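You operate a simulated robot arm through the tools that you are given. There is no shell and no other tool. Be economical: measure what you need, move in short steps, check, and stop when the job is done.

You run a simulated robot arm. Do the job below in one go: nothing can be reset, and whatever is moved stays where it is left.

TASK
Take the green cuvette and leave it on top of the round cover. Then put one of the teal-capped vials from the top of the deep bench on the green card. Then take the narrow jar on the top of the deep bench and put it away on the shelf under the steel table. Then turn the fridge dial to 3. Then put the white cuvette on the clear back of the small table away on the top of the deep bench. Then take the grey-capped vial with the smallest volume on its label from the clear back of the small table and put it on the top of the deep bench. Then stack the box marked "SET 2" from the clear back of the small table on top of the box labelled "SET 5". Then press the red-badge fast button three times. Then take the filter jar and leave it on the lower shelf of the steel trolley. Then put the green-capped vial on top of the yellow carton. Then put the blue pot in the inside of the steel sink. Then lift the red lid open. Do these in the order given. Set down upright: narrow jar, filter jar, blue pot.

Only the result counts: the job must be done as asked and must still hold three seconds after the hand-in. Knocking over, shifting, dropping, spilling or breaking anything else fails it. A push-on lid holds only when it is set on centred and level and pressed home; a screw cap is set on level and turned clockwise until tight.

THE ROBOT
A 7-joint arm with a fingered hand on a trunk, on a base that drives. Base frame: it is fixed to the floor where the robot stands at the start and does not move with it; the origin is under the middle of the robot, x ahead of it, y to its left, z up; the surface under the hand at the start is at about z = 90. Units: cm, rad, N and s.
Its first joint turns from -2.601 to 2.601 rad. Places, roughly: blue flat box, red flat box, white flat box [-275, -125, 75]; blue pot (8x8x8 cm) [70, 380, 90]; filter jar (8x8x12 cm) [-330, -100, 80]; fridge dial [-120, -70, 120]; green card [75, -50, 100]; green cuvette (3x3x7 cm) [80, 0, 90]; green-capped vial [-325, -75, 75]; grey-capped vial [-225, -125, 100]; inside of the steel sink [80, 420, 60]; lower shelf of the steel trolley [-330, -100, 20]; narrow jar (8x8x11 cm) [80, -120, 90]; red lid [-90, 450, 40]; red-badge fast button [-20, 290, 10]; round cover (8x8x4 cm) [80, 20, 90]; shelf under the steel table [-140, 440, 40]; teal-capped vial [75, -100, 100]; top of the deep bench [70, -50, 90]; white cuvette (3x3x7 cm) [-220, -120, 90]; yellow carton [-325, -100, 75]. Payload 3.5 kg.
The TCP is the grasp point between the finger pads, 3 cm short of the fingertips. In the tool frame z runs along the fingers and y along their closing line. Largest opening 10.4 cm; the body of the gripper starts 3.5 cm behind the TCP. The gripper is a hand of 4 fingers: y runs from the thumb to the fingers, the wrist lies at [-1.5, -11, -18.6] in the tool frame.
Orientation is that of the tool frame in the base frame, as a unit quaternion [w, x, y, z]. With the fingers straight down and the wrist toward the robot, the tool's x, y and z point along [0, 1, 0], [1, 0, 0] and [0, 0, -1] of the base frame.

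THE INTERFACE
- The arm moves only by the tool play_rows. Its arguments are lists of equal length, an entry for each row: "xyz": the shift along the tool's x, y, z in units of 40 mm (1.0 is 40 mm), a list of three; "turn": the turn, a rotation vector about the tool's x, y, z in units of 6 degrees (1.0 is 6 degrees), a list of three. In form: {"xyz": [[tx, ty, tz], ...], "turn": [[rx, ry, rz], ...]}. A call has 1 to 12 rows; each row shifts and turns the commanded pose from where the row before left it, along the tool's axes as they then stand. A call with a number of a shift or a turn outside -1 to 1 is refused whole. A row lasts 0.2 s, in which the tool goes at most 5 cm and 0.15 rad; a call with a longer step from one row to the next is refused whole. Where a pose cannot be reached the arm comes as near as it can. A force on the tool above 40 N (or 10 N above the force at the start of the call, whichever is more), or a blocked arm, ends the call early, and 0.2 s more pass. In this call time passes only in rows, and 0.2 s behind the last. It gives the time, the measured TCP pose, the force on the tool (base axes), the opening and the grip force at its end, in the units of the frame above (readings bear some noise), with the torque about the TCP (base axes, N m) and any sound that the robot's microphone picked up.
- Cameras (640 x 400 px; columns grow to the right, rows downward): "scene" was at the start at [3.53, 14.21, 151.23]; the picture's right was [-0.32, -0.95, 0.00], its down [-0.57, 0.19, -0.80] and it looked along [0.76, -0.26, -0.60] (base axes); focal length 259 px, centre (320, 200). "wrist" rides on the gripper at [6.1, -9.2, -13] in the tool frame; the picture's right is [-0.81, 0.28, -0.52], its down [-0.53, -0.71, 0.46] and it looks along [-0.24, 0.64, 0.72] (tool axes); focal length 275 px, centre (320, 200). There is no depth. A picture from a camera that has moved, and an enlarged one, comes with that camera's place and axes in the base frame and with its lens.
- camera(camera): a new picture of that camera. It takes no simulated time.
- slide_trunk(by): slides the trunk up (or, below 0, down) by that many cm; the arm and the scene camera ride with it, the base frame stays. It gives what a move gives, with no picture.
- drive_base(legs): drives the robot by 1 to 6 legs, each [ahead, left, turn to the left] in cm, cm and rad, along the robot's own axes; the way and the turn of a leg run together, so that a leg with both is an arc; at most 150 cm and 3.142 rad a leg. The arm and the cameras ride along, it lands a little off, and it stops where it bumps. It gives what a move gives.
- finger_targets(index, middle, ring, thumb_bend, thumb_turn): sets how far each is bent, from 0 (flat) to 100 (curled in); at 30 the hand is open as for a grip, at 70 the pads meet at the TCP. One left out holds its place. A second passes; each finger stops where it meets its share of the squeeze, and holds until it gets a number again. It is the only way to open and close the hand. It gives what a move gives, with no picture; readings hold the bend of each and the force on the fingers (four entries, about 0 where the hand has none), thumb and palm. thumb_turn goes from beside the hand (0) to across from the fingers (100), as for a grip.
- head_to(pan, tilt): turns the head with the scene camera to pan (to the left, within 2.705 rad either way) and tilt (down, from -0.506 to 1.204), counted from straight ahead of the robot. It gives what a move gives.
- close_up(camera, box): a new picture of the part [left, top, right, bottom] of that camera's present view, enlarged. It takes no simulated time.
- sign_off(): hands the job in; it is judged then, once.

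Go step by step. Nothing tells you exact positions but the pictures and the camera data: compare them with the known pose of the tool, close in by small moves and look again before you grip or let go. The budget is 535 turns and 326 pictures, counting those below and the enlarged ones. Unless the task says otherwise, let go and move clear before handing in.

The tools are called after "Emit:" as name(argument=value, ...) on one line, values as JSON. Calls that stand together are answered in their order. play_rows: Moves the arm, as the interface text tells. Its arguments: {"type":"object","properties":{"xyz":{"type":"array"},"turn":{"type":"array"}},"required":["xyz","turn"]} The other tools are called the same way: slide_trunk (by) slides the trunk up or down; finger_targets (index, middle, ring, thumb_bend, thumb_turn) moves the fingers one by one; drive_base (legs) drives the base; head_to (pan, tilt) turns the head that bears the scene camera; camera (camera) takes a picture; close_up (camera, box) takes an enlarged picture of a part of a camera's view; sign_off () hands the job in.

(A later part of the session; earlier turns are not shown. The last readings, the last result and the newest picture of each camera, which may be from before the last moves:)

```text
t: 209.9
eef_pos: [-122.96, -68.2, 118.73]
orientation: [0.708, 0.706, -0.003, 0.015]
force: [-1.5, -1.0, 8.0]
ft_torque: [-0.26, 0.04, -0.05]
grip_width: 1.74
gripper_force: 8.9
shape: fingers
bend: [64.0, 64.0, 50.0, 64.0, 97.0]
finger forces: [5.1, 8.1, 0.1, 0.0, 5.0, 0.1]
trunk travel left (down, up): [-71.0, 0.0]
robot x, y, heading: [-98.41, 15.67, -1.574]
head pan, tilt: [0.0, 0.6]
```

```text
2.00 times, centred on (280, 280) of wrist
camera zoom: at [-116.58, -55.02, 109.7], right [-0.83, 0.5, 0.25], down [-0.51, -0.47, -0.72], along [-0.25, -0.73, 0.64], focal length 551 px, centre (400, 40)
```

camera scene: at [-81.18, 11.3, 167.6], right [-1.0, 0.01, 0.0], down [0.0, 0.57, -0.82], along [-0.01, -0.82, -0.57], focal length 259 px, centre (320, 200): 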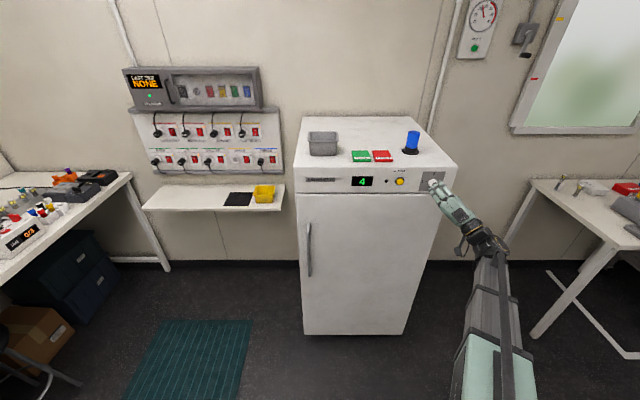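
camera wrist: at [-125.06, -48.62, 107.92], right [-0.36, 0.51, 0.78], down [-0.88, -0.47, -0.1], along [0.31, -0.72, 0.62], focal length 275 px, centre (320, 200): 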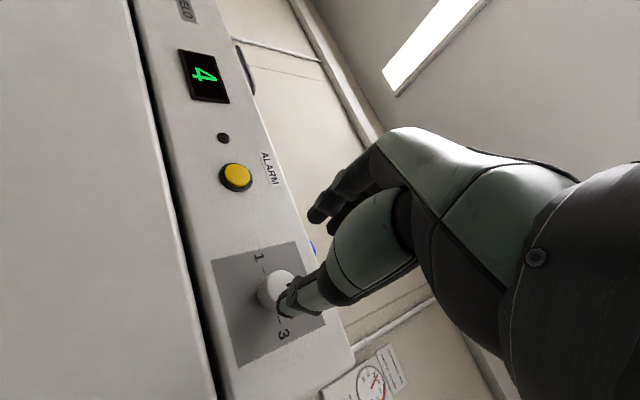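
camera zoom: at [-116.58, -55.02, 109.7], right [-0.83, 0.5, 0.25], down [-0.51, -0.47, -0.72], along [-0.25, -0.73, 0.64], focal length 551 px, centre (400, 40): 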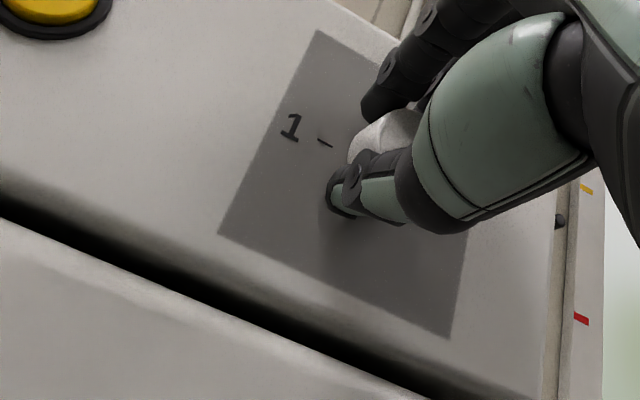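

Turning goes smoothly; the knob seems slightly above the hand axis, so I nudge up 3 mm and continue turning.

Emit:
play_rows(xyz=[[0, 0.08, 0], [0, 0, 0], [0, 0, 0], [0, 0, 0], [0, 0, 0], [0, 0, 0], [0, 0, 0], [0, 0, 0]], turn=[[0, 0, 1], [0, 0, 1], [0, 0, 1], [0, 0, 1], [0, 0, 1], [0, 0, 1], [0, 0, 1], [0, 0, 1]])

Emit:
close_up(camera="wrist", box=[180, 180, 380, 380])

Emit:
close_up(camera="scene", box=[340, 150, 500, 230])

```text
t: 211.7
eef_pos: [-122.82, -68.26, 119.25]
orientation: [0.641, 0.644, -0.29, 0.302]
force: [-5.2, 1.2, 10.0]
ft_torque: [-0.27, 0.12, -0.23]
grip_width: 1.44
gripper_force: 9.2
shape: fingers
bend: [64.0, 62.0, 50.0, 67.0, 97.0]
finger forces: [5.9, 9.2, 0.0, 0.0, 3.6, 0.0]
trunk travel left (down, up): [-71.0, 0.0]
robot x, y, heading: [-98.02, 15.66, -1.577]
head pan, tilt: [0.0, 0.6]
```

```text
2.00 times, centred on (280, 280) of wrist
camera zoom: at [-111.96, -54.87, 117.71], right [-0.74, 0.5, -0.44], down [0.2, -0.46, -0.87], along [-0.64, -0.73, 0.24], focal length 551 px, centre (400, 40)
```

zoom: 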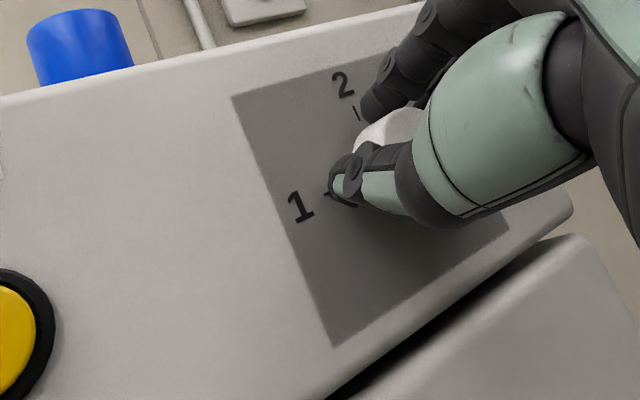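

```text
4.00 times, centred on (420, 190) of scene
camera zoom: at [-81.23, 11.49, 167.63], right [-1.0, 0.01, 0.0], down [0.0, 0.56, -0.83], along [-0.01, -0.83, -0.56], focal length 1036 px, centre (-80, 240)
```

zoom: 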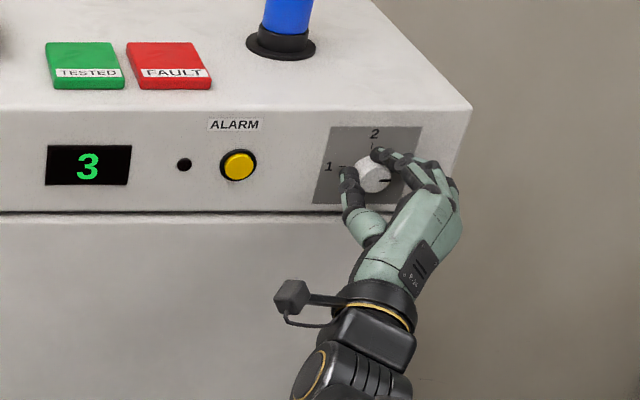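

The display now reads 3 and the pointer points right at 3. Releasing and backing straight out.

Emit:
finger_targets(index=48, middle=48, ring=48, thumb_bend=48)

Emit:
play_rows(xyz=[[0, 0, -0.6], [0, 0, -0.9], [0, 0, -0.9], [0, 0, -0.9], [0, 0, -0.9]], turn=[[0, 0, 0], [0, 0, 0], [0, 0, 0], [0, 0, 0], [0, 0, 0]])

Emit:
close_up(camera="scene", box=[340, 150, 460, 210])

Emit:
camera(camera="wrist")

```text
t: 212.7
eef_pos: [-122.79, -68.41, 119.13]
orientation: [0.641, 0.644, -0.289, 0.301]
force: [-0.2, 0.2, -0.2]
ft_torque: [0.02, 0.0, -0.01]
grip_width: 5.72
gripper_force: 0.0
shape: fingers
bend: [48.0, 48.0, 48.0, 48.0, 97.0]
finger forces: [0.0, 0.0, 0.0, 0.0, 0.0, 0.1]
trunk travel left (down, up): [-71.0, 0.0]
robot x, y, heading: [-97.79, 15.87, -1.578]
head pan, tilt: [0.0, 0.6]
```

```text
t: 213.9
eef_pos: [-123.13, -51.4, 119.05]
orientation: [0.641, 0.644, -0.289, 0.301]
force: [0.5, 0.9, -0.2]
ft_torque: [0.0, 0.0, 0.0]
grip_width: 5.69
gripper_force: 0.0
shape: fingers
bend: [48.0, 48.0, 48.0, 48.0, 97.0]
finger forces: [0.0, 0.1, 0.1, 0.1, 0.0, 0.0]
trunk travel left (down, up): [-71.0, 0.0]
robot x, y, heading: [-98.14, 15.61, -1.578]
head pan, tilt: [0.0, 0.6]
```

```text
5.33 times, centred on (400, 180) of scene
camera zoom: at [-81.17, 11.39, 167.61], right [-1.0, 0.01, 0.0], down [0.0, 0.56, -0.83], along [-0.01, -0.83, -0.56], focal length 1382 px, centre (-107, 307)
```

zoom: 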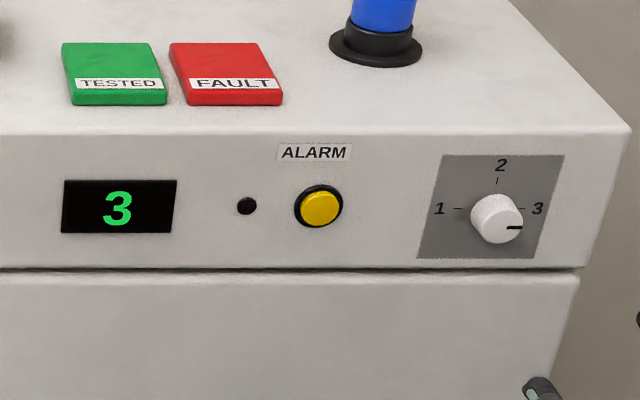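

```text
210 pictures are left
camera wrist: at [-112.26, -37.98, 117.62], right [-0.75, 0.5, -0.44], down [0.2, -0.45, -0.87], along [-0.63, -0.74, 0.24], focal length 275 px, centre (320, 200)
```

wrist: 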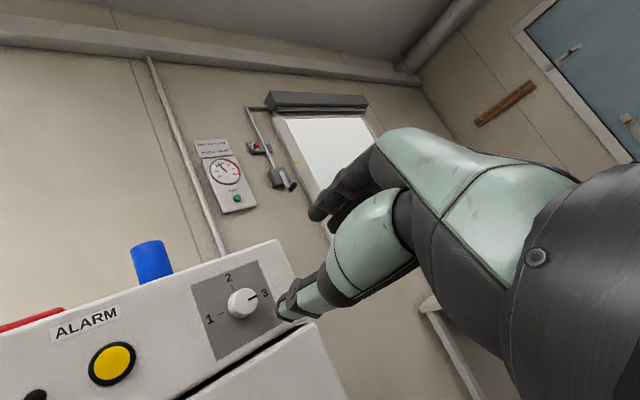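

Dial is set. Task 5: returning the hand to point down, then heading for the small table by the window.

Emit:
play_rows(xyz=[[0, 0, 0], [0, 0, 0], [0, 0, 0], [0, 0, 0], [0, 0, 0], [0, 0, 0], [0, 0, 0], [0, 0, 0], [0, 0, 0], [0, 0, 0], [0, 0, 0], [0, 0, 0]], turn=[[0, 0, -1], [0, 0, -1], [0, 0, -1], [0, 0, -1], [0, 0, -1], [0, 0, -1], [0, 0, -1], [0, 0, -1], [0, 0, -0.2], [1, 0, 0], [1, 0, 0], [1, 0, 0]])

Emit:
play_rows(xyz=[[0, 0, 0], [0, 0, 0], [0, 0, 0], [0, 0, 0], [0, 0, 0], [0, 0, 0], [0, 0, 0], [0, 0, 0], [0, 0, 0], [0, 0, 0], [0, 0, 0], [0, 0, 0]], turn=[[1, 0, 0], [1, 0, 0], [1, 0, 0], [1, 0, 0], [1, 0, 0], [1, 0, 0], [1, 0, 0], [1, 0, 0], [1, 0, 0], [1, 0, 0], [1, 0, 0], [1, 0, 0]])

Emit:
drive_base(legs=[[15, 0, 0], [0, -60, 0]])

Emit:
head_to(pan=-0.5, tilt=0.6)

Emit:
camera(camera="scene")

```text
t: 216.5
eef_pos: [-123.06, -51.61, 119.03]
orientation: [0.589, 0.808, 0.005, 0.005]
force: [0.7, 0.4, 0.4]
ft_torque: [0.0, 0.02, 0.0]
grip_width: 5.72
gripper_force: 0.0
shape: fingers
bend: [48.0, 48.0, 48.0, 48.0, 97.0]
finger forces: [0.1, 0.0, 0.0, 0.0, 0.0, 0.1]
trunk travel left (down, up): [-71.0, 0.0]
robot x, y, heading: [-98.01, 15.71, -1.579]
head pan, tilt: [0.0, 0.6]
```

```text
t: 219.1
eef_pos: [-123.13, -51.53, 119.01]
orientation: [0.0, 1.0, 0.009, 0.0]
force: [0.4, 0.0, 0.6]
ft_torque: [0.02, 0.0, 0.0]
grip_width: 5.7
gripper_force: 0.0
shape: fingers
bend: [48.0, 48.0, 48.0, 48.0, 97.0]
finger forces: [0.1, 0.1, 0.1, 0.0, 0.0, 0.0]
trunk travel left (down, up): [-71.0, 0.0]
robot x, y, heading: [-98.07, 15.86, -1.579]
head pan, tilt: [0.0, 0.6]
```

```text
t: 220.6
eef_pos: [-123.53, -65.52, 119.35]
orientation: [0.001, 1.0, 0.007, -0.001]
force: [-1.6, 22.1, 12.7]
ft_torque: [-0.56, 0.1, -0.19]
grip_width: 5.3
gripper_force: 12.2
shape: fingers
bend: [51.0, 70.0, 48.0, 48.0, 97.0]
finger forces: [3.9, 21.0, 0.0, 0.0, 0.1, 0.0]
trunk travel left (down, up): [-71.0, 0.0]
robot x, y, heading: [-97.86, 1.0, -1.579]
head pan, tilt: [0.0, 0.6]
stopped in leg 1: the force on the tool passed its limit at 47 N (the readings are from after the stop); the commanded pose is now the measured one
```

```text
t: 221.6
eef_pos: [-123.45, -65.68, 119.39]
orientation: [0.001, 1.0, 0.007, 0.0]
force: [-4.2, 27.7, 13.9]
ft_torque: [-0.64, 0.08, -0.26]
grip_width: 5.13
gripper_force: 15.7
shape: fingers
bend: [53.0, 70.0, 48.0, 48.0, 97.0]
finger forces: [7.0, 24.7, 0.0, 0.0, 0.1, 0.0]
trunk travel left (down, up): [-71.0, 0.0]
robot x, y, heading: [-98.03, 0.67, -1.573]
head pan, tilt: [-0.499, 0.6]
```

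```text
209 pictures are left
camera scene: at [-85.54, -1.81, 167.62], right [-0.87, 0.48, 0.0], down [0.27, 0.49, -0.83], along [-0.4, -0.72, -0.56], focal length 259 px, centre (320, 200)
```

scene: 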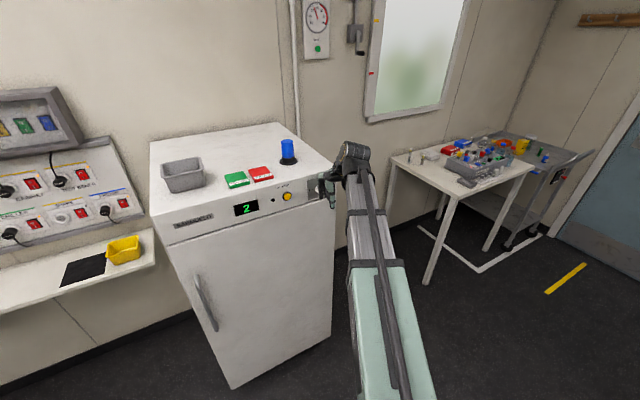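

My mistake: driving forward pushed the fingers into the dial and it moved off (display 2). Backing off at once and looking.

Emit:
drive_base(legs=[[-16, 0, 0]])

Emit:
finger_targets(index=50, middle=50, ring=50, thumb_bend=50)

Emit:
head_to(pan=0, tilt=0.6)

Emit:
close_up(camera="scene", box=[300, 110, 480, 220])

Emit:
camera(camera="wrist")

```text
t: 223.0
eef_pos: [-123.21, -49.69, 119.21]
orientation: [0.001, 1.0, 0.008, 0.0]
force: [-0.3, 0.5, -0.4]
ft_torque: [-0.01, -0.02, 0.0]
grip_width: 5.71
gripper_force: 0.2
shape: fingers
bend: [48.0, 48.0, 48.0, 48.0, 97.0]
finger forces: [0.0, 0.0, 0.1, 0.1, 0.1, 0.1]
trunk travel left (down, up): [-71.0, 0.0]
robot x, y, heading: [-98.28, 17.33, -1.579]
head pan, tilt: [-0.499, 0.6]
```

```text
t: 224.0
eef_pos: [-123.18, -49.84, 119.1]
orientation: [-0.001, 1.0, 0.007, 0.001]
force: [0.8, -0.3, -0.3]
ft_torque: [0.02, 0.03, -0.01]
grip_width: 5.25
gripper_force: 0.0
shape: fingers
bend: [50.0, 50.0, 50.0, 50.0, 97.0]
finger forces: [0.0, 0.0, 0.0, 0.1, 0.0, 0.0]
trunk travel left (down, up): [-71.0, 0.0]
robot x, y, heading: [-98.05, 16.89, -1.572]
head pan, tilt: [-0.499, 0.6]
```

```text
t: 224.9
eef_pos: [-123.04, -49.8, 119.18]
orientation: [0.0, 1.0, 0.008, 0.0]
force: [-0.8, 0.1, 0.3]
ft_torque: [0.04, -0.01, -0.01]
grip_width: 5.26
gripper_force: 0.0
shape: fingers
bend: [50.0, 50.0, 50.0, 50.0, 97.0]
finger forces: [0.0, 0.0, 0.0, 0.0, 0.0, 0.0]
trunk travel left (down, up): [-71.0, 0.0]
robot x, y, heading: [-98.03, 17.22, -1.575]
head pan, tilt: [0.0, 0.6]
```

```text
3.56 times, centred on (390, 165) of scene
camera zoom: at [-81.19, 12.78, 167.6], right [-1.0, 0.01, 0.0], down [0.0, 0.56, -0.83], along [-0.01, -0.83, -0.56], focal length 921 px, centre (71, 324)
```

zoom: 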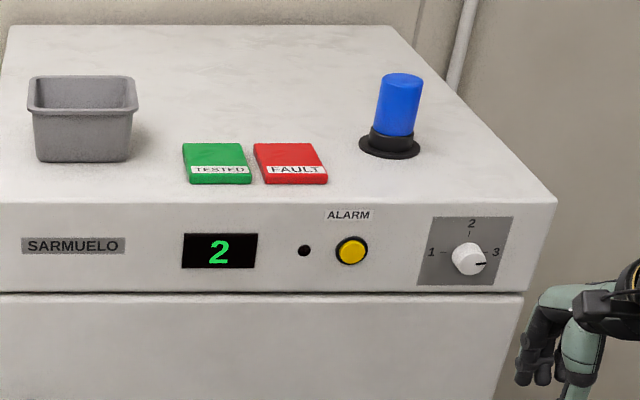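

```text
207 pictures are left
camera wrist: at [-117.06, -40.46, 132.04], right [-0.81, -0.29, 0.52], down [-0.54, 0.7, -0.46], along [-0.23, -0.65, -0.72], focal length 275 px, centre (320, 200)
```

wrist: 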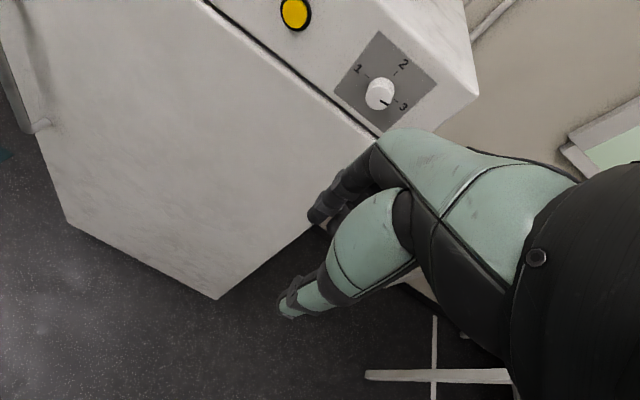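

The pointer still stands at 3; the display is likely just the fridge's temperature falling. Close-up to be sure.

Emit:
close_up(camera="wrist", box=[325, 30, 445, 135])

Emit:
close_up(camera="scene", box=[405, 160, 455, 200])

```text
3.81 times, centred on (385, 82) of wrist
camera zoom: at [-117.06, -40.46, 132.04], right [-0.81, -0.29, 0.52], down [-0.54, 0.7, -0.46], along [-0.23, -0.65, -0.72], focal length 1049 px, centre (72, 648)
```

zoom: 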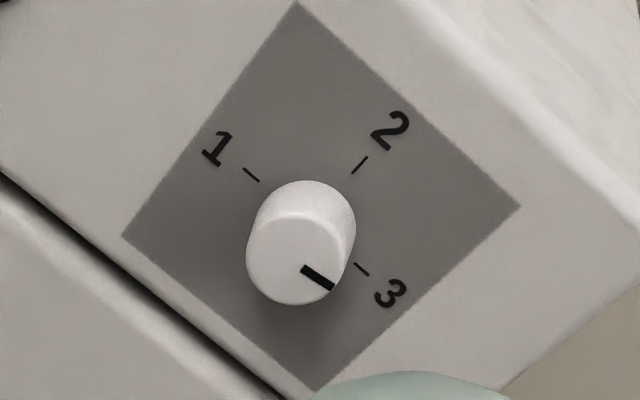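

```text
10.00 times, centred on (430, 180) of scene
camera zoom: at [-81.19, 12.78, 167.6], right [-1.0, 0.01, 0.0], down [0.0, 0.56, -0.83], along [-0.01, -0.83, -0.56], focal length 2591 px, centre (-780, 400)
```

zoom: 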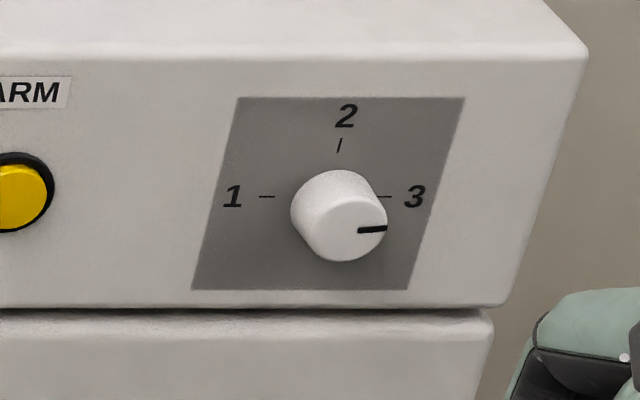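

The pointer is squarely on 3, so the dial is fine. Now moving on with more care: hand up and to the left side, turn to face the door end, then drive along the gap to the small table.

Emit:
play_rows(xyz=[[0.94, 0, -0.33], [0.94, 0, -0.33], [0.94, 0, -0.33], [0.94, 0, -0.33], [0.94, 0, -0.33], [0.94, 0, -0.33], [0.94, 0, -0.33], [0.94, 0, -0.33], [0.94, 0, -0.33], [0.94, 0, -0.33], [0.94, 0, -0.33], [0.94, 0, -0.33]], turn=[[0, 0, 0], [0, 0, 0], [0, 0, 0], [0, 0, 0], [0, 0, 0], [0, 0, 0], [0, 0, 0], [0, 0, 0], [0, 0, 0], [0, 0, 0], [0, 0, 0], [0, 0, 0]])

Emit:
drive_base(legs=[[0, 0, -1.571]])

Emit:
camera(camera="scene")

```text
t: 227.5
eef_pos: [-98.73, -42.2, 135.7]
orientation: [0.023, 0.995, 0.059, 0.074]
force: [0.2, -0.1, -0.8]
ft_torque: [0.0, -0.03, 0.05]
grip_width: 5.24
gripper_force: 0.0
shape: fingers
bend: [50.0, 50.0, 50.0, 50.0, 97.0]
finger forces: [0.0, 0.0, 0.0, 0.0, 0.1, 0.0]
out of reach, approached as far as the arm can: row 2, 3, 4, 5, 6, 7, 8, 9, 10, 11, 12
trunk travel left (down, up): [-71.0, 0.0]
robot x, y, heading: [-97.9, 17.03, -1.571]
head pan, tilt: [0.0, 0.6]
```

```text
t: 231.7
eef_pos: [-157.44, 17.82, 135.63]
orientation: [0.069, 0.746, -0.661, 0.036]
force: [0.0, 0.0, 0.7]
ft_torque: [0.0, -0.01, -0.06]
grip_width: 5.26
gripper_force: 0.0
shape: fingers
bend: [50.0, 50.0, 50.0, 50.0, 97.0]
finger forces: [0.0, 0.1, 0.1, 0.0, 0.0, 0.1]
trunk travel left (down, up): [-71.0, 0.0]
robot x, y, heading: [-98.35, 17.13, 3.137]
head pan, tilt: [0.0, 0.6]
```

```text
204 pictures are left
camera scene: at [-102.57, 0.23, 167.6], right [0.0, 1.0, 0.0], down [0.56, 0.0, -0.83], along [-0.83, 0.0, -0.56], focal length 259 px, centre (320, 200)
```

scene: 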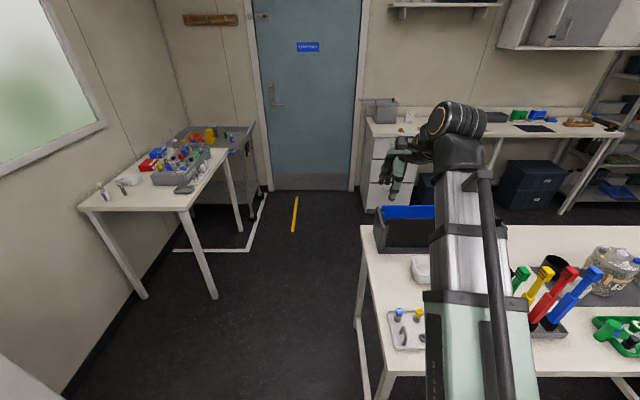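

The island edge runs at y ≈ 16, so I'll slide toward y -26 (mid-gap), go along it to x -218, then turn to face the small table.

Emit:
drive_base(legs=[[0, 42, 0], [120, 0, 0], [0, 0, 1.571]])

Emit:
camera(camera="scene")

```text
t: 243.8
eef_pos: [-219.84, -82.54, 135.7]
orientation: [0.023, 0.995, 0.056, 0.074]
force: [-0.1, -0.2, 0.1]
ft_torque: [0.02, 0.03, 0.02]
grip_width: 5.27
gripper_force: 0.2
shape: fingers
bend: [50.0, 50.0, 50.0, 50.0, 97.0]
finger forces: [0.1, 0.0, 0.1, 0.1, 0.0, 0.0]
trunk travel left (down, up): [-71.0, 0.0]
robot x, y, heading: [-218.44, -23.55, -1.578]
head pan, tilt: [0.0, 0.6]
```

```text
203 pictures are left
camera scene: at [-201.97, -27.64, 167.6], right [-1.0, 0.01, 0.0], down [0.01, 0.56, -0.83], along [-0.01, -0.83, -0.56], focal length 259 px, centre (320, 200)
```

scene: 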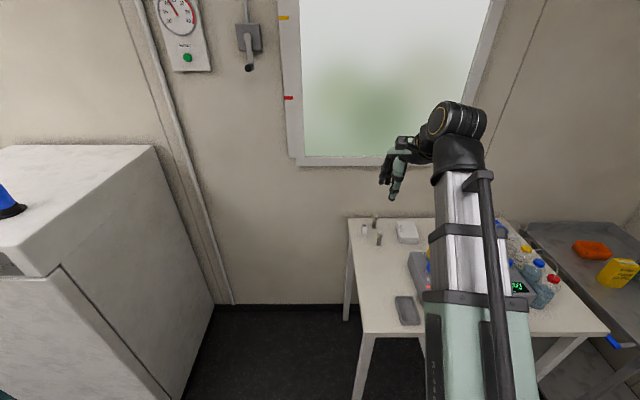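

I see the small table with some small items at the back-left. Enlarging.

Emit:
close_up(camera="scene", box=[340, 200, 440, 262])

Emit:
camera(camera="wrist")

```text
6.40 times, centred on (390, 231) of scene
camera zoom: at [-201.97, -27.64, 167.6], right [-1.0, 0.01, 0.0], down [0.01, 0.56, -0.83], along [-0.01, -0.83, -0.56], focal length 1658 px, centre (-128, 2)
```

zoom: 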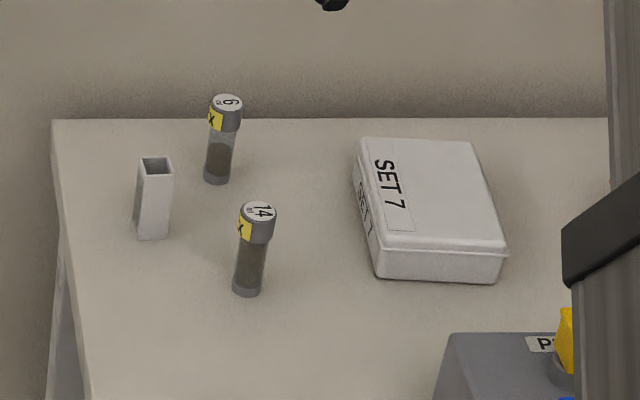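

```text
201 pictures are left
camera wrist: at [-216.67, -72.2, 148.83], right [-0.84, -0.35, 0.41], down [-0.53, 0.63, -0.57], along [-0.06, -0.69, -0.72], focal length 275 px, centre (320, 200)
```

wrist: 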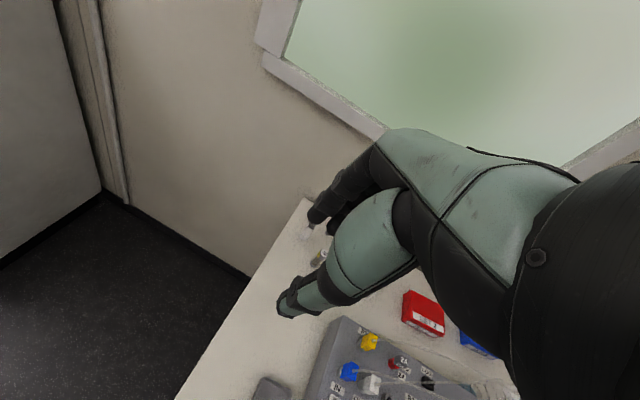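

The white cuvette is at about [-222.4, -114] with grey-capped vials 6 and 14 close by at x -228; "SET 7" box is further over. I'll step to the right so the arm approaches from there with the thumb between the vials, and straighten the hand.

Emit:
drive_base(legs=[[0, -32, 0.007]])

Emit:
play_rows(xyz=[[0, 0, 0.3], [0, 0.5, 0.3], [0, 0.5, 0]], turn=[[0.26, -0.72, 0.52], [0.26, -0.72, 0.52], [0, 0, 0]])

Emit:
camera(camera="scene")

Emit:
camera(camera="wrist")

```text
t: 245.9
eef_pos: [-252.26, -82.24, 135.83]
orientation: [0.023, 0.995, 0.058, 0.074]
force: [-0.6, 0.4, 0.2]
ft_torque: [0.0, -0.01, 0.03]
grip_width: 5.27
gripper_force: 0.1
shape: fingers
bend: [50.0, 50.0, 50.0, 50.0, 97.0]
finger forces: [0.0, 0.1, 0.0, 0.0, 0.1, 0.1]
trunk travel left (down, up): [-71.0, 0.0]
robot x, y, heading: [-251.37, -22.35, -1.586]
head pan, tilt: [0.0, 0.6]
```

```text
t: 246.8
eef_pos: [-252.95, -85.06, 135.28]
orientation: [0.018, 0.996, 0.05, 0.077]
force: [0.1, -0.3, -0.7]
ft_torque: [0.01, -0.01, 0.0]
grip_width: 5.25
gripper_force: 0.0
shape: fingers
bend: [50.0, 50.0, 50.0, 50.0, 97.0]
finger forces: [0.1, 0.0, 0.1, 0.1, 0.1, 0.1]
out of reach, approached as far as the arm can: row 1, 2
trunk travel left (down, up): [-71.0, 0.0]
robot x, y, heading: [-251.11, -22.75, -1.581]
head pan, tilt: [0.0, 0.6]
```

```text
200 pictures are left
camera scene: at [-234.32, -27.35, 167.6], right [-1.0, 0.01, 0.0], down [0.01, 0.57, -0.82], along [-0.01, -0.82, -0.57], focal length 259 px, centre (320, 200)
```

scene: 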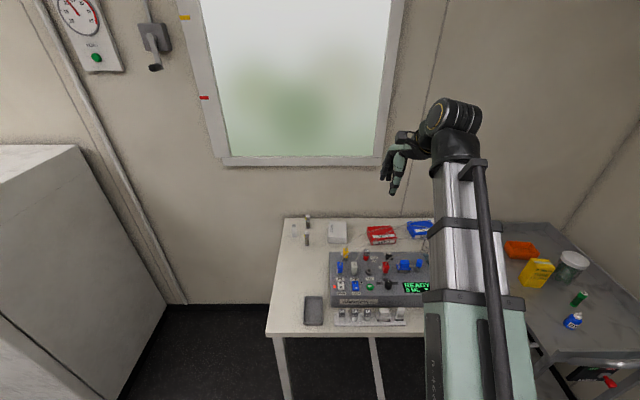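

```text
199 pictures are left
camera wrist: at [-249.78, -74.87, 148.63], right [-0.85, -0.34, 0.4], down [-0.52, 0.64, -0.56], along [-0.07, -0.69, -0.72], focal length 275 px, centre (320, 200)
```

wrist: 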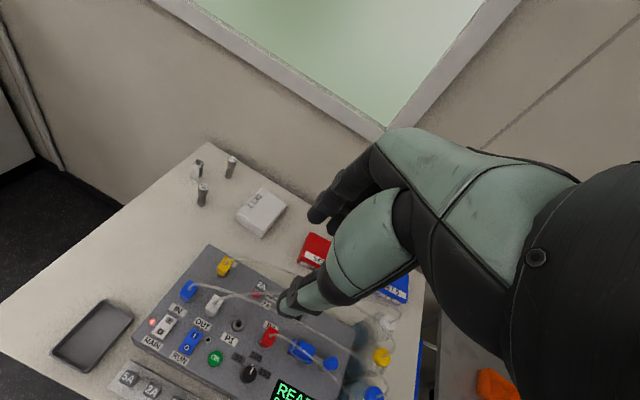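

Taking an enlarged look at the back of the table now that it's visible.

Emit:
close_up(camera="scene", box=[275, 205, 435, 265])

Emit:
close_up(camera="wrist", box=[180, 140, 300, 240])

```text
4.00 times, centred on (355, 235) of scene
camera zoom: at [-234.32, -27.35, 167.6], right [-1.0, 0.01, 0.0], down [0.01, 0.57, -0.82], along [-0.01, -0.82, -0.57], focal length 1036 px, centre (180, 60)
```

zoom: 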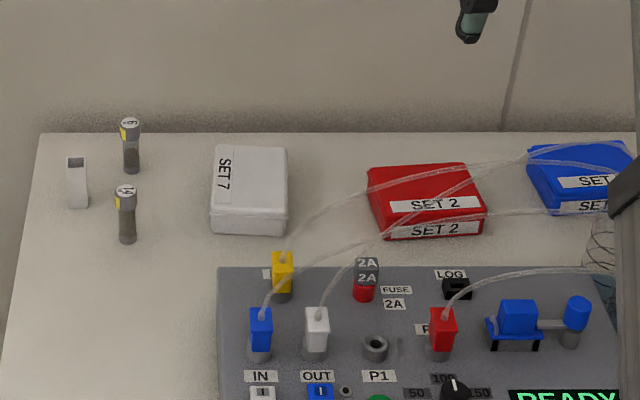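

```text
4.00 times, centred on (240, 190) of wrist
camera zoom: at [-249.78, -74.87, 148.63], right [-0.85, -0.34, 0.4], down [-0.52, 0.64, -0.56], along [-0.07, -0.69, -0.72], focal length 1101 px, centre (640, 240)
```

zoom: 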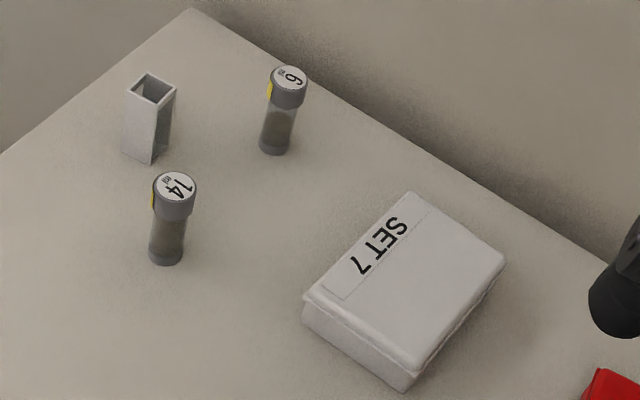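

Vials read "6" (or 9) and "14", so the 6 is the smaller. I'll extend the arm so the hand can level out, and approach for a nearer view.

Emit:
play_rows(xyz=[[0, 0.8, 0.5], [0, 0.8, 0.5], [0, 0.8, 0.5], [0, 0.6, 0.5], [0, 0, 0.5]], turn=[[0, 0, 0], [0, 0, 0], [0, 0, 0], [0, 0, 0], [0, 0, 0]])

Emit:
play_rows(xyz=[[0, 0, 0], [0, 0, 0]], turn=[[0.26, -0.72, 0.5], [0.26, -0.72, 0.5]])

Emit:
camera(camera="wrist")

```text
t: 247.9
eef_pos: [-252.27, -96.84, 126.24]
orientation: [0.019, 0.995, 0.053, 0.083]
force: [0.0, -0.2, 0.5]
ft_torque: [-0.03, -0.03, -0.02]
grip_width: 5.23
gripper_force: 0.0
shape: fingers
bend: [50.0, 50.0, 50.0, 50.0, 97.0]
finger forces: [0.0, 0.0, 0.1, 0.0, 0.0, 0.0]
out of reach, approached as far as the arm can: row 1, 3, 4, 5
trunk travel left (down, up): [-71.0, 0.0]
robot x, y, heading: [-251.38, -23.19, -1.579]
head pan, tilt: [0.0, 0.6]
```

```text
t: 248.6
eef_pos: [-252.26, -96.79, 126.04]
orientation: [0.019, 0.995, 0.052, 0.081]
force: [-0.7, 0.2, 0.8]
ft_torque: [-0.01, 0.0, 0.0]
grip_width: 5.22
gripper_force: 0.1
shape: fingers
bend: [50.0, 50.0, 50.0, 50.0, 97.0]
finger forces: [0.1, 0.0, 0.0, 0.0, 0.1, 0.0]
out of reach, approached as far as the arm can: row 1, 2
trunk travel left (down, up): [-71.0, 0.0]
robot x, y, heading: [-250.82, -22.71, -1.577]
head pan, tilt: [0.0, 0.6]
```

```text
196 pictures are left
camera wrist: at [-249.2, -86.58, 139.4], right [-0.85, -0.35, 0.39], down [-0.52, 0.64, -0.57], along [-0.05, -0.69, -0.72], focal length 275 px, centre (320, 200)
```

wrist: 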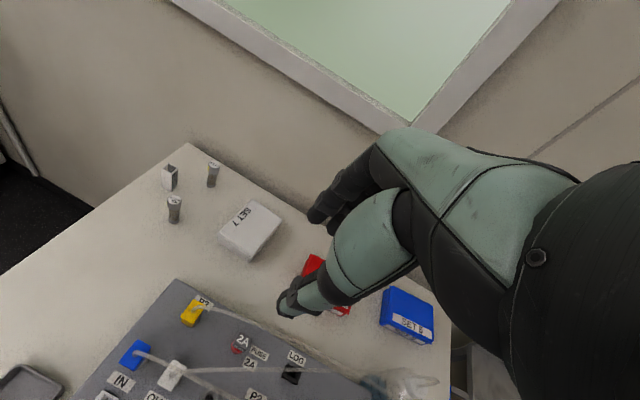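

The arm seems stuck near a joint limit from the earlier wrist rolling. I'll test by easing the hand to the right, where it was fine before.

Emit:
play_rows(xyz=[[-0.9, 0, 0], [-0.9, 0, 0], [-0.9, 0, 0], [-0.9, 0, 0], [-0.9, 0, 0], [-0.9, 0, 0]], turn=[[0, 0, 0], [0, 0, 0], [0, 0, 0], [0, 0, 0], [0, 0, 0], [0, 0, 0]])

```text
t: 249.9
eef_pos: [-273.48, -99.41, 122.74]
orientation: [0.02, 0.995, 0.053, 0.082]
force: [0.3, 0.3, -0.5]
ft_torque: [-0.01, -0.01, 0.01]
grip_width: 5.24
gripper_force: 0.2
shape: fingers
bend: [50.0, 50.0, 50.0, 50.0, 97.0]
finger forces: [0.0, 0.0, 0.1, 0.0, 0.0, 0.1]
trunk travel left (down, up): [-71.0, 0.0]
robot x, y, heading: [-251.26, -22.97, -1.583]
head pan, tilt: [0.0, 0.6]
```

It moves freely here. Now levelling the hand.

Emit:
play_rows(xyz=[[0, 0, 0], [0, 0, 0]], turn=[[0.26, -0.72, 0.5], [0.26, -0.72, 0.5]])

```text
t: 250.6
eef_pos: [-274.21, -98.9, 122.68]
orientation: [-0.003, 1.0, 0.008, 0.017]
force: [-1.4, 0.1, 0.4]
ft_torque: [-0.04, -0.01, 0.02]
grip_width: 5.23
gripper_force: 0.1
shape: fingers
bend: [50.0, 50.0, 50.0, 50.0, 97.0]
finger forces: [0.0, 0.0, 0.0, 0.0, 0.0, 0.0]
out of reach, approached as far as the arm can: row 2
trunk travel left (down, up): [-71.0, 0.0]
robot x, y, heading: [-250.79, -22.74, -1.578]
head pan, tilt: [0.0, 0.6]
```

The limit only blocks turning one way; for the cuvette I need the other way (fingers toward the left). Turning the hand that way and checking range.

Emit:
play_rows(xyz=[[0, 0, 0], [0, 0, 0], [0, 0, 0], [0, 0, 0], [0, 0, 0], [0, 0, 0], [0, 0, 0], [0, 0, 0], [0, 0, 0], [0, 0, 0], [0, 0, 0], [0, 0, 0]], turn=[[0, 0, -1], [0, 0, -1], [0, 0, -1], [0, 0, -1], [0, 0, -1], [0, 0, -1], [0, 0, -1], [0, 0, -1], [0, 0, -1], [0, 0, -1], [0, 0, -1], [0, 0, -1]])

Emit:
camera(camera="scene")

```text
t: 253.2
eef_pos: [-274.11, -98.82, 122.49]
orientation: [-0.002, 0.807, 0.59, 0.01]
force: [-0.5, 0.1, -0.5]
ft_torque: [0.0, -0.02, 0.0]
grip_width: 5.27
gripper_force: 0.1
shape: fingers
bend: [50.0, 50.0, 50.0, 50.0, 97.0]
finger forces: [0.0, 0.0, 0.0, 0.0, 0.0, 0.0]
trunk travel left (down, up): [-71.0, 0.0]
robot x, y, heading: [-250.82, -22.79, -1.585]
head pan, tilt: [0.0, 0.6]
```

```text
195 pictures are left
camera scene: at [-234.31, -27.3, 167.6], right [-1.0, 0.01, 0.0], down [0.01, 0.56, -0.83], along [-0.01, -0.82, -0.56], focal length 259 px, centre (320, 200)
```

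scene: 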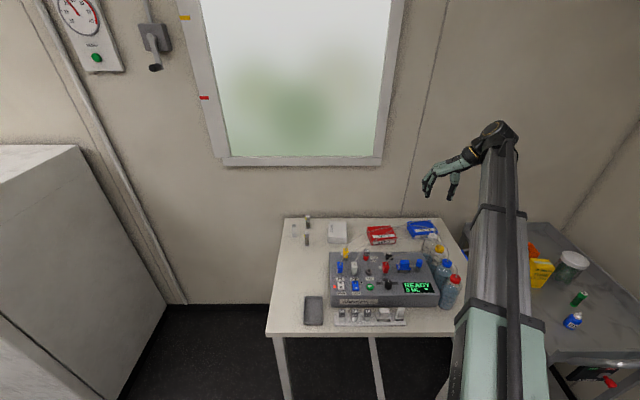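

Good range this way. Sliding the hand over toward the cuvette at height.

Emit:
play_rows(xyz=[[0.02, 0.95, 0], [0.02, 0.95, 0], [0.02, 0.95, 0], [0.02, 0.95, 0], [0.02, 0.95, 0], [0.02, 0.95, 0], [0.02, 0.95, 0], [0.02, 0.95, 0], [0.02, 0.95, 0], [0.02, 0.95, 0]], turn=[[0, 0, 0], [0, 0, 0], [0, 0, 0], [0, 0, 0], [0, 0, 0], [0, 0, 0], [0, 0, 0], [0, 0, 0], [0, 0, 0], [0, 0, 0]])

Emit:
camera(camera="wrist")

Emit:
camera(camera="scene")

```text
t: 255.3
eef_pos: [-237.57, -109.98, 122.89]
orientation: [-0.003, 0.808, 0.589, 0.011]
force: [0.5, -1.2, 0.3]
ft_torque: [-0.01, 0.0, -0.01]
grip_width: 5.24
gripper_force: 0.0
shape: fingers
bend: [50.0, 50.0, 50.0, 50.0, 97.0]
finger forces: [0.0, 0.1, 0.0, 0.0, 0.0, 0.1]
trunk travel left (down, up): [-71.0, 0.0]
robot x, y, heading: [-251.06, -22.92, -1.585]
head pan, tilt: [0.0, 0.6]
```

```text
194 pictures are left
camera wrist: at [-244.41, -101.39, 135.88], right [0.01, -0.86, 0.5], down [-0.84, -0.28, -0.47], along [0.55, -0.42, -0.72], focal length 275 px, centre (320, 200)
```

wrist: 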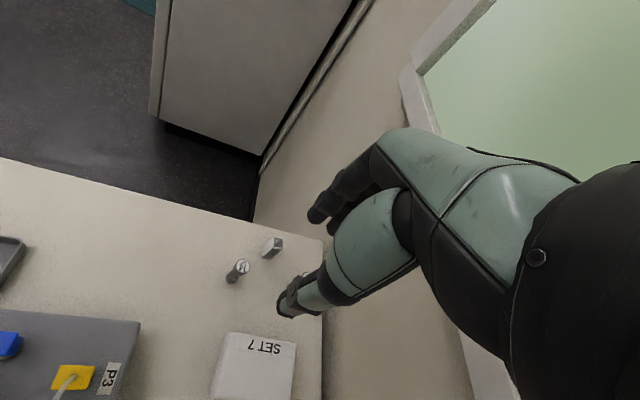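

```text
193 pictures are left
camera scene: at [-234.24, -27.31, 167.6], right [-1.0, 0.01, 0.0], down [0.01, 0.57, -0.82], along [-0.01, -0.82, -0.57], focal length 259 px, centre (320, 200)
```

scene: 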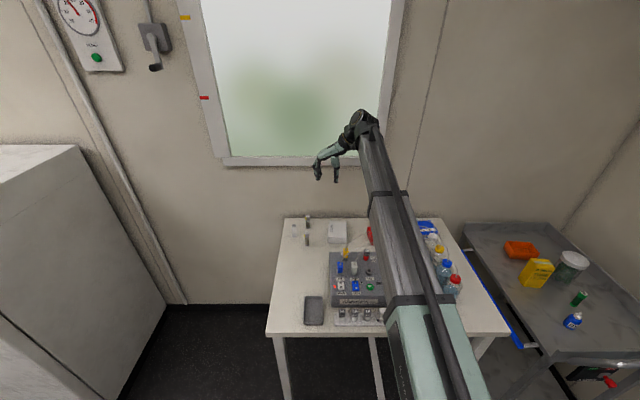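

Triangulating gives the small table's top at z ≈ 83, the cuvette at [-222.5, -119], vial 6 at [-229, -125] and vial 14 at [-229, -113]. Driving 9 cm nearer for reach and moving the hand over the cuvette.

Emit:
drive_base(legs=[[9, 0, 0]])

Emit:
play_rows(xyz=[[0, 0.9, 0], [0, 0.9, 0], [0, 0.9, 0.5], [0.1, 0.8, 0.9], [0, 0, 1], [0, 0, 0.8]], turn=[[0, 0, 0], [0, 0, 0], [0, 0, 0], [0, 0, 0], [0, 0, 0], [0, 0, 0]])

Emit:
camera(camera="wrist")

Emit:
camera(camera="scene")

```text
t: 256.5
eef_pos: [-237.62, -119.09, 122.79]
orientation: [-0.003, 0.807, 0.59, 0.01]
force: [0.2, -0.3, -0.2]
ft_torque: [0.02, 0.01, 0.0]
grip_width: 5.22
gripper_force: 0.0
shape: fingers
bend: [50.0, 50.0, 50.0, 50.0, 97.0]
finger forces: [0.1, 0.1, 0.0, 0.0, 0.0, 0.1]
trunk travel left (down, up): [-71.0, 0.0]
robot x, y, heading: [-251.18, -31.52, -1.579]
head pan, tilt: [0.0, 0.6]
```

```text
t: 257.9
eef_pos: [-223.72, -122.96, 110.07]
orientation: [-0.004, 0.807, 0.59, 0.009]
force: [0.6, -0.8, 0.1]
ft_torque: [-0.01, 0.03, 0.03]
grip_width: 5.2
gripper_force: 0.2
shape: fingers
bend: [50.0, 50.0, 50.0, 50.0, 97.0]
finger forces: [0.1, 0.0, 0.1, 0.1, 0.1, 0.0]
trunk travel left (down, up): [-71.0, 0.0]
robot x, y, heading: [-251.12, -31.58, -1.576]
head pan, tilt: [0.0, 0.6]
```

```text
192 pictures are left
camera wrist: at [-230.7, -114.42, 123.13], right [0.01, -0.86, 0.5], down [-0.84, -0.28, -0.47], along [0.55, -0.42, -0.72], focal length 275 px, centre (320, 200)
```

wrist: 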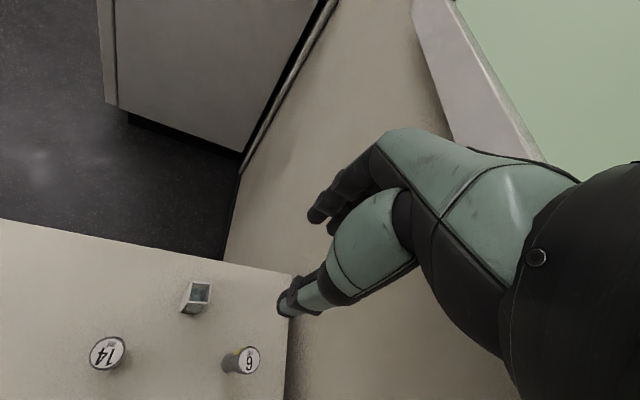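

```text
191 pictures are left
camera scene: at [-234.36, -36.47, 167.6], right [-1.0, 0.01, 0.0], down [0.0, 0.57, -0.82], along [-0.01, -0.82, -0.57], focal length 259 px, centre (320, 200)
```

scene: 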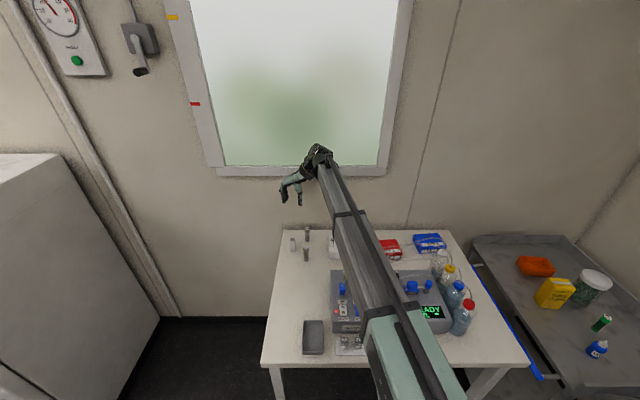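

Cuvette at [-222.8, -118.5] with base at z 83. Aligning over it, turning 12° more to square with its faces, and lowering partway.

Emit:
play_rows(xyz=[[0.57, -0.065, 0], [0.57, -0.065, 0], [0, 0, 0], [0, 0, 0], [0, 0, 0.9], [0, 0, 0.9], [0, 0, 0.9]], turn=[[0, 0, 0], [0, 0, 0], [0, 0, -1], [0, 0, -1], [0, 0, 0], [0, 0, 0], [0, 0, 0]])

Emit:
camera(camera="wrist")

```text
t: 259.5
eef_pos: [-223.07, -118.28, 99.54]
orientation: [-0.002, 0.741, 0.671, 0.01]
force: [1.4, 0.4, -0.1]
ft_torque: [-0.02, -0.02, 0.0]
grip_width: 5.25
gripper_force: 0.1
shape: fingers
bend: [50.0, 50.0, 50.0, 50.0, 97.0]
finger forces: [0.0, 0.1, 0.0, 0.0, 0.0, 0.0]
trunk travel left (down, up): [-71.0, 0.0]
robot x, y, heading: [-250.9, -32.14, -1.578]
head pan, tilt: [0.0, 0.6]
```

```text
190 pictures are left
camera wrist: at [-231.53, -111.34, 112.52], right [0.19, -0.84, 0.51], down [-0.76, -0.45, -0.47], along [0.63, -0.29, -0.72], focal length 275 px, centre (320, 200)
```

wrist: 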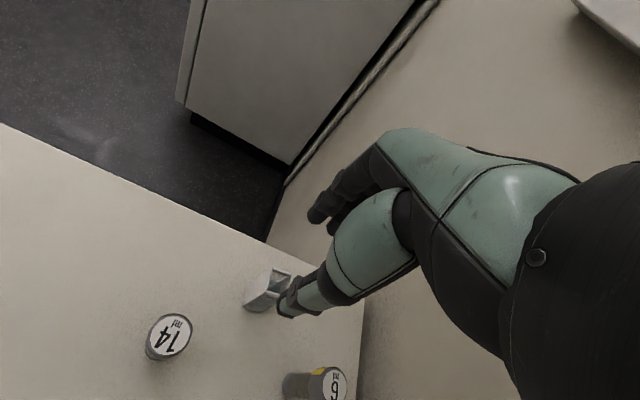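

Aligned within a few mm. Going down to grip height.

Emit:
play_rows(xyz=[[-0.09, 0.11, 0.8], [0, 0, 0.8], [0, 0, 0.6], [0, 0, 0.4]], turn=[[0, 0, 0], [0, 0, 0], [0, 0, 0], [0, 0, 0]])

Emit:
close_up(camera="wrist", box=[200, 180, 400, 360])

```text
t: 260.5
eef_pos: [-222.59, -118.36, 89.2]
orientation: [-0.002, 0.742, 0.671, 0.01]
force: [-0.8, -0.4, -0.2]
ft_torque: [0.0, -0.03, -0.01]
grip_width: 5.24
gripper_force: 0.1
shape: fingers
bend: [50.0, 50.0, 50.0, 50.0, 97.0]
finger forces: [0.0, 0.1, 0.0, 0.0, 0.0, 0.0]
trunk travel left (down, up): [-71.0, 0.0]
robot x, y, heading: [-251.02, -31.52, -1.579]
head pan, tilt: [0.0, 0.6]
```

```text
2.22 times, centred on (300, 270) of wrist
camera zoom: at [-231.1, -111.44, 102.2], right [0.19, -0.84, 0.51], down [-0.76, -0.45, -0.47], along [0.63, -0.3, -0.72], focal length 612 px, centre (364, 44)
```

zoom: 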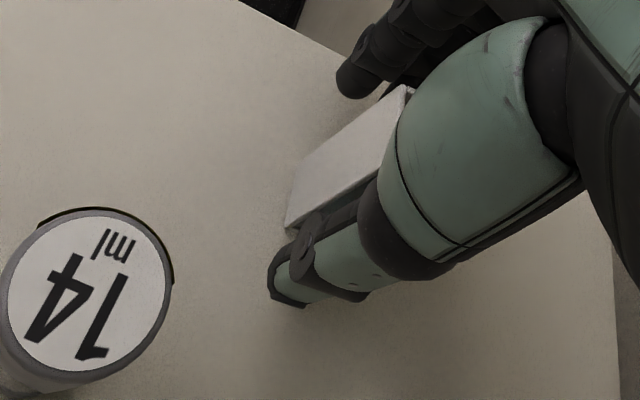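

The cuvette is between thumb and fingers. Slightly lower, then closing in stages.

Emit:
play_rows(xyz=[[0, 0, 0.2]], turn=[[0, 0, 0]])

Emit:
finger_targets(index=65, middle=65, ring=60, thumb_bend=64)

Emit:
finger_targets(index=73, middle=73, ring=60, thumb_bend=72)

Emit:
close_up(camera="wrist", box=[200, 180, 400, 360])

```text
t: 260.9
eef_pos: [-222.53, -118.27, 88.44]
orientation: [-0.002, 0.742, 0.671, 0.009]
force: [0.2, 0.2, -1.0]
ft_torque: [0.0, 0.0, 0.03]
grip_width: 5.26
gripper_force: 0.1
shape: fingers
bend: [50.0, 50.0, 50.0, 50.0, 97.0]
finger forces: [0.1, 0.1, 0.0, 0.0, 0.0, 0.0]
trunk travel left (down, up): [-71.0, 0.0]
robot x, y, heading: [-251.21, -32.06, -1.578]
head pan, tilt: [0.0, 0.6]
```

```text
t: 261.9
eef_pos: [-222.6, -118.28, 88.48]
orientation: [-0.003, 0.742, 0.671, 0.01]
force: [-0.7, -0.2, -0.4]
ft_torque: [0.03, 0.0, 0.01]
grip_width: 1.94
gripper_force: 2.0
shape: fingers
bend: [63.0, 64.0, 60.0, 62.0, 97.0]
finger forces: [1.3, 0.7, 0.1, 0.1, 1.9, 0.0]
trunk travel left (down, up): [-71.0, 0.0]
robot x, y, heading: [-250.87, -32.38, -1.582]
head pan, tilt: [0.0, 0.6]
```

```text
t: 262.9
eef_pos: [-222.56, -118.24, 88.4]
orientation: [-0.002, 0.741, 0.671, 0.01]
force: [0.6, -0.6, -1.1]
ft_torque: [-0.02, 0.02, 0.07]
grip_width: 1.7
gripper_force: 11.3
shape: fingers
bend: [71.0, 72.0, 60.0, 63.0, 96.0]
finger forces: [7.2, 3.9, 0.0, 0.1, 11.5, 0.0]
trunk travel left (down, up): [-71.0, 0.0]
robot x, y, heading: [-251.13, -32.08, -1.58]
head pan, tilt: [0.0, 0.6]
```

```text
2.22 times, centred on (300, 270) of wrist
camera zoom: at [-231.05, -111.38, 101.45], right [0.19, -0.84, 0.51], down [-0.76, -0.45, -0.47], along [0.63, -0.3, -0.72], focal length 612 px, centre (364, 44)
```

zoom: 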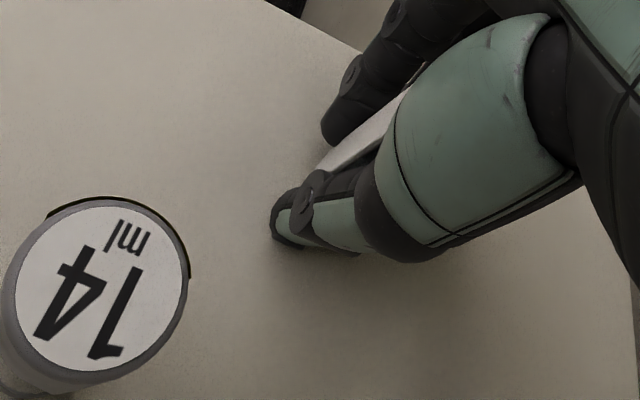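

Gripped. Lifting straight up, checking, then turning toward the front bench.

Emit:
play_rows(xyz=[[0, 0, -0.5], [0, 0, -0.9], [0, 0, -1], [0, 0, -1], [0, 0, -1], [0, 0, -1], [0, 0, -1], [0, 0, -1]], turn=[[0, 0, 0], [0, 0, 0], [0, 0, 0], [0, 0, 0], [0, 0, 0], [0, 0, 0], [0, 0, 0], [0, 0, 0]])

Emit:
camera(camera="wrist")

```text
t: 264.7
eef_pos: [-222.71, -118.67, 117.69]
orientation: [-0.002, 0.742, 0.671, 0.01]
force: [-0.6, 0.1, 0.1]
ft_torque: [0.01, 0.04, 0.03]
grip_width: 1.71
gripper_force: 11.5
shape: fingers
bend: [71.0, 72.0, 60.0, 63.0, 96.0]
finger forces: [7.0, 3.9, 0.0, 0.0, 11.4, 0.1]
trunk travel left (down, up): [-71.0, 0.0]
robot x, y, heading: [-250.79, -31.99, -1.576]
head pan, tilt: [0.0, 0.6]
```

```text
187 pictures are left
camera wrist: at [-231.29, -111.79, 130.75], right [0.19, -0.84, 0.51], down [-0.76, -0.45, -0.47], along [0.63, -0.3, -0.72], focal length 275 px, centre (320, 200)
```

wrist: 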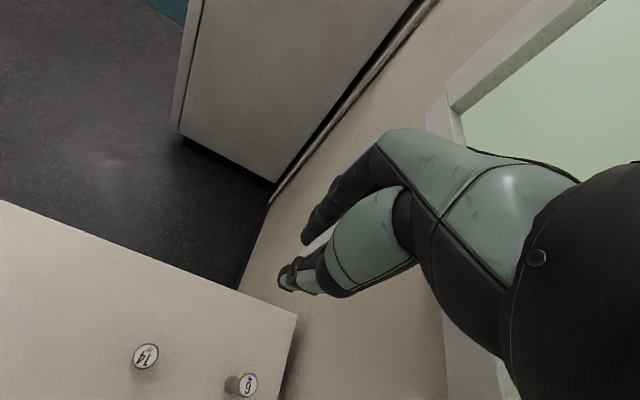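

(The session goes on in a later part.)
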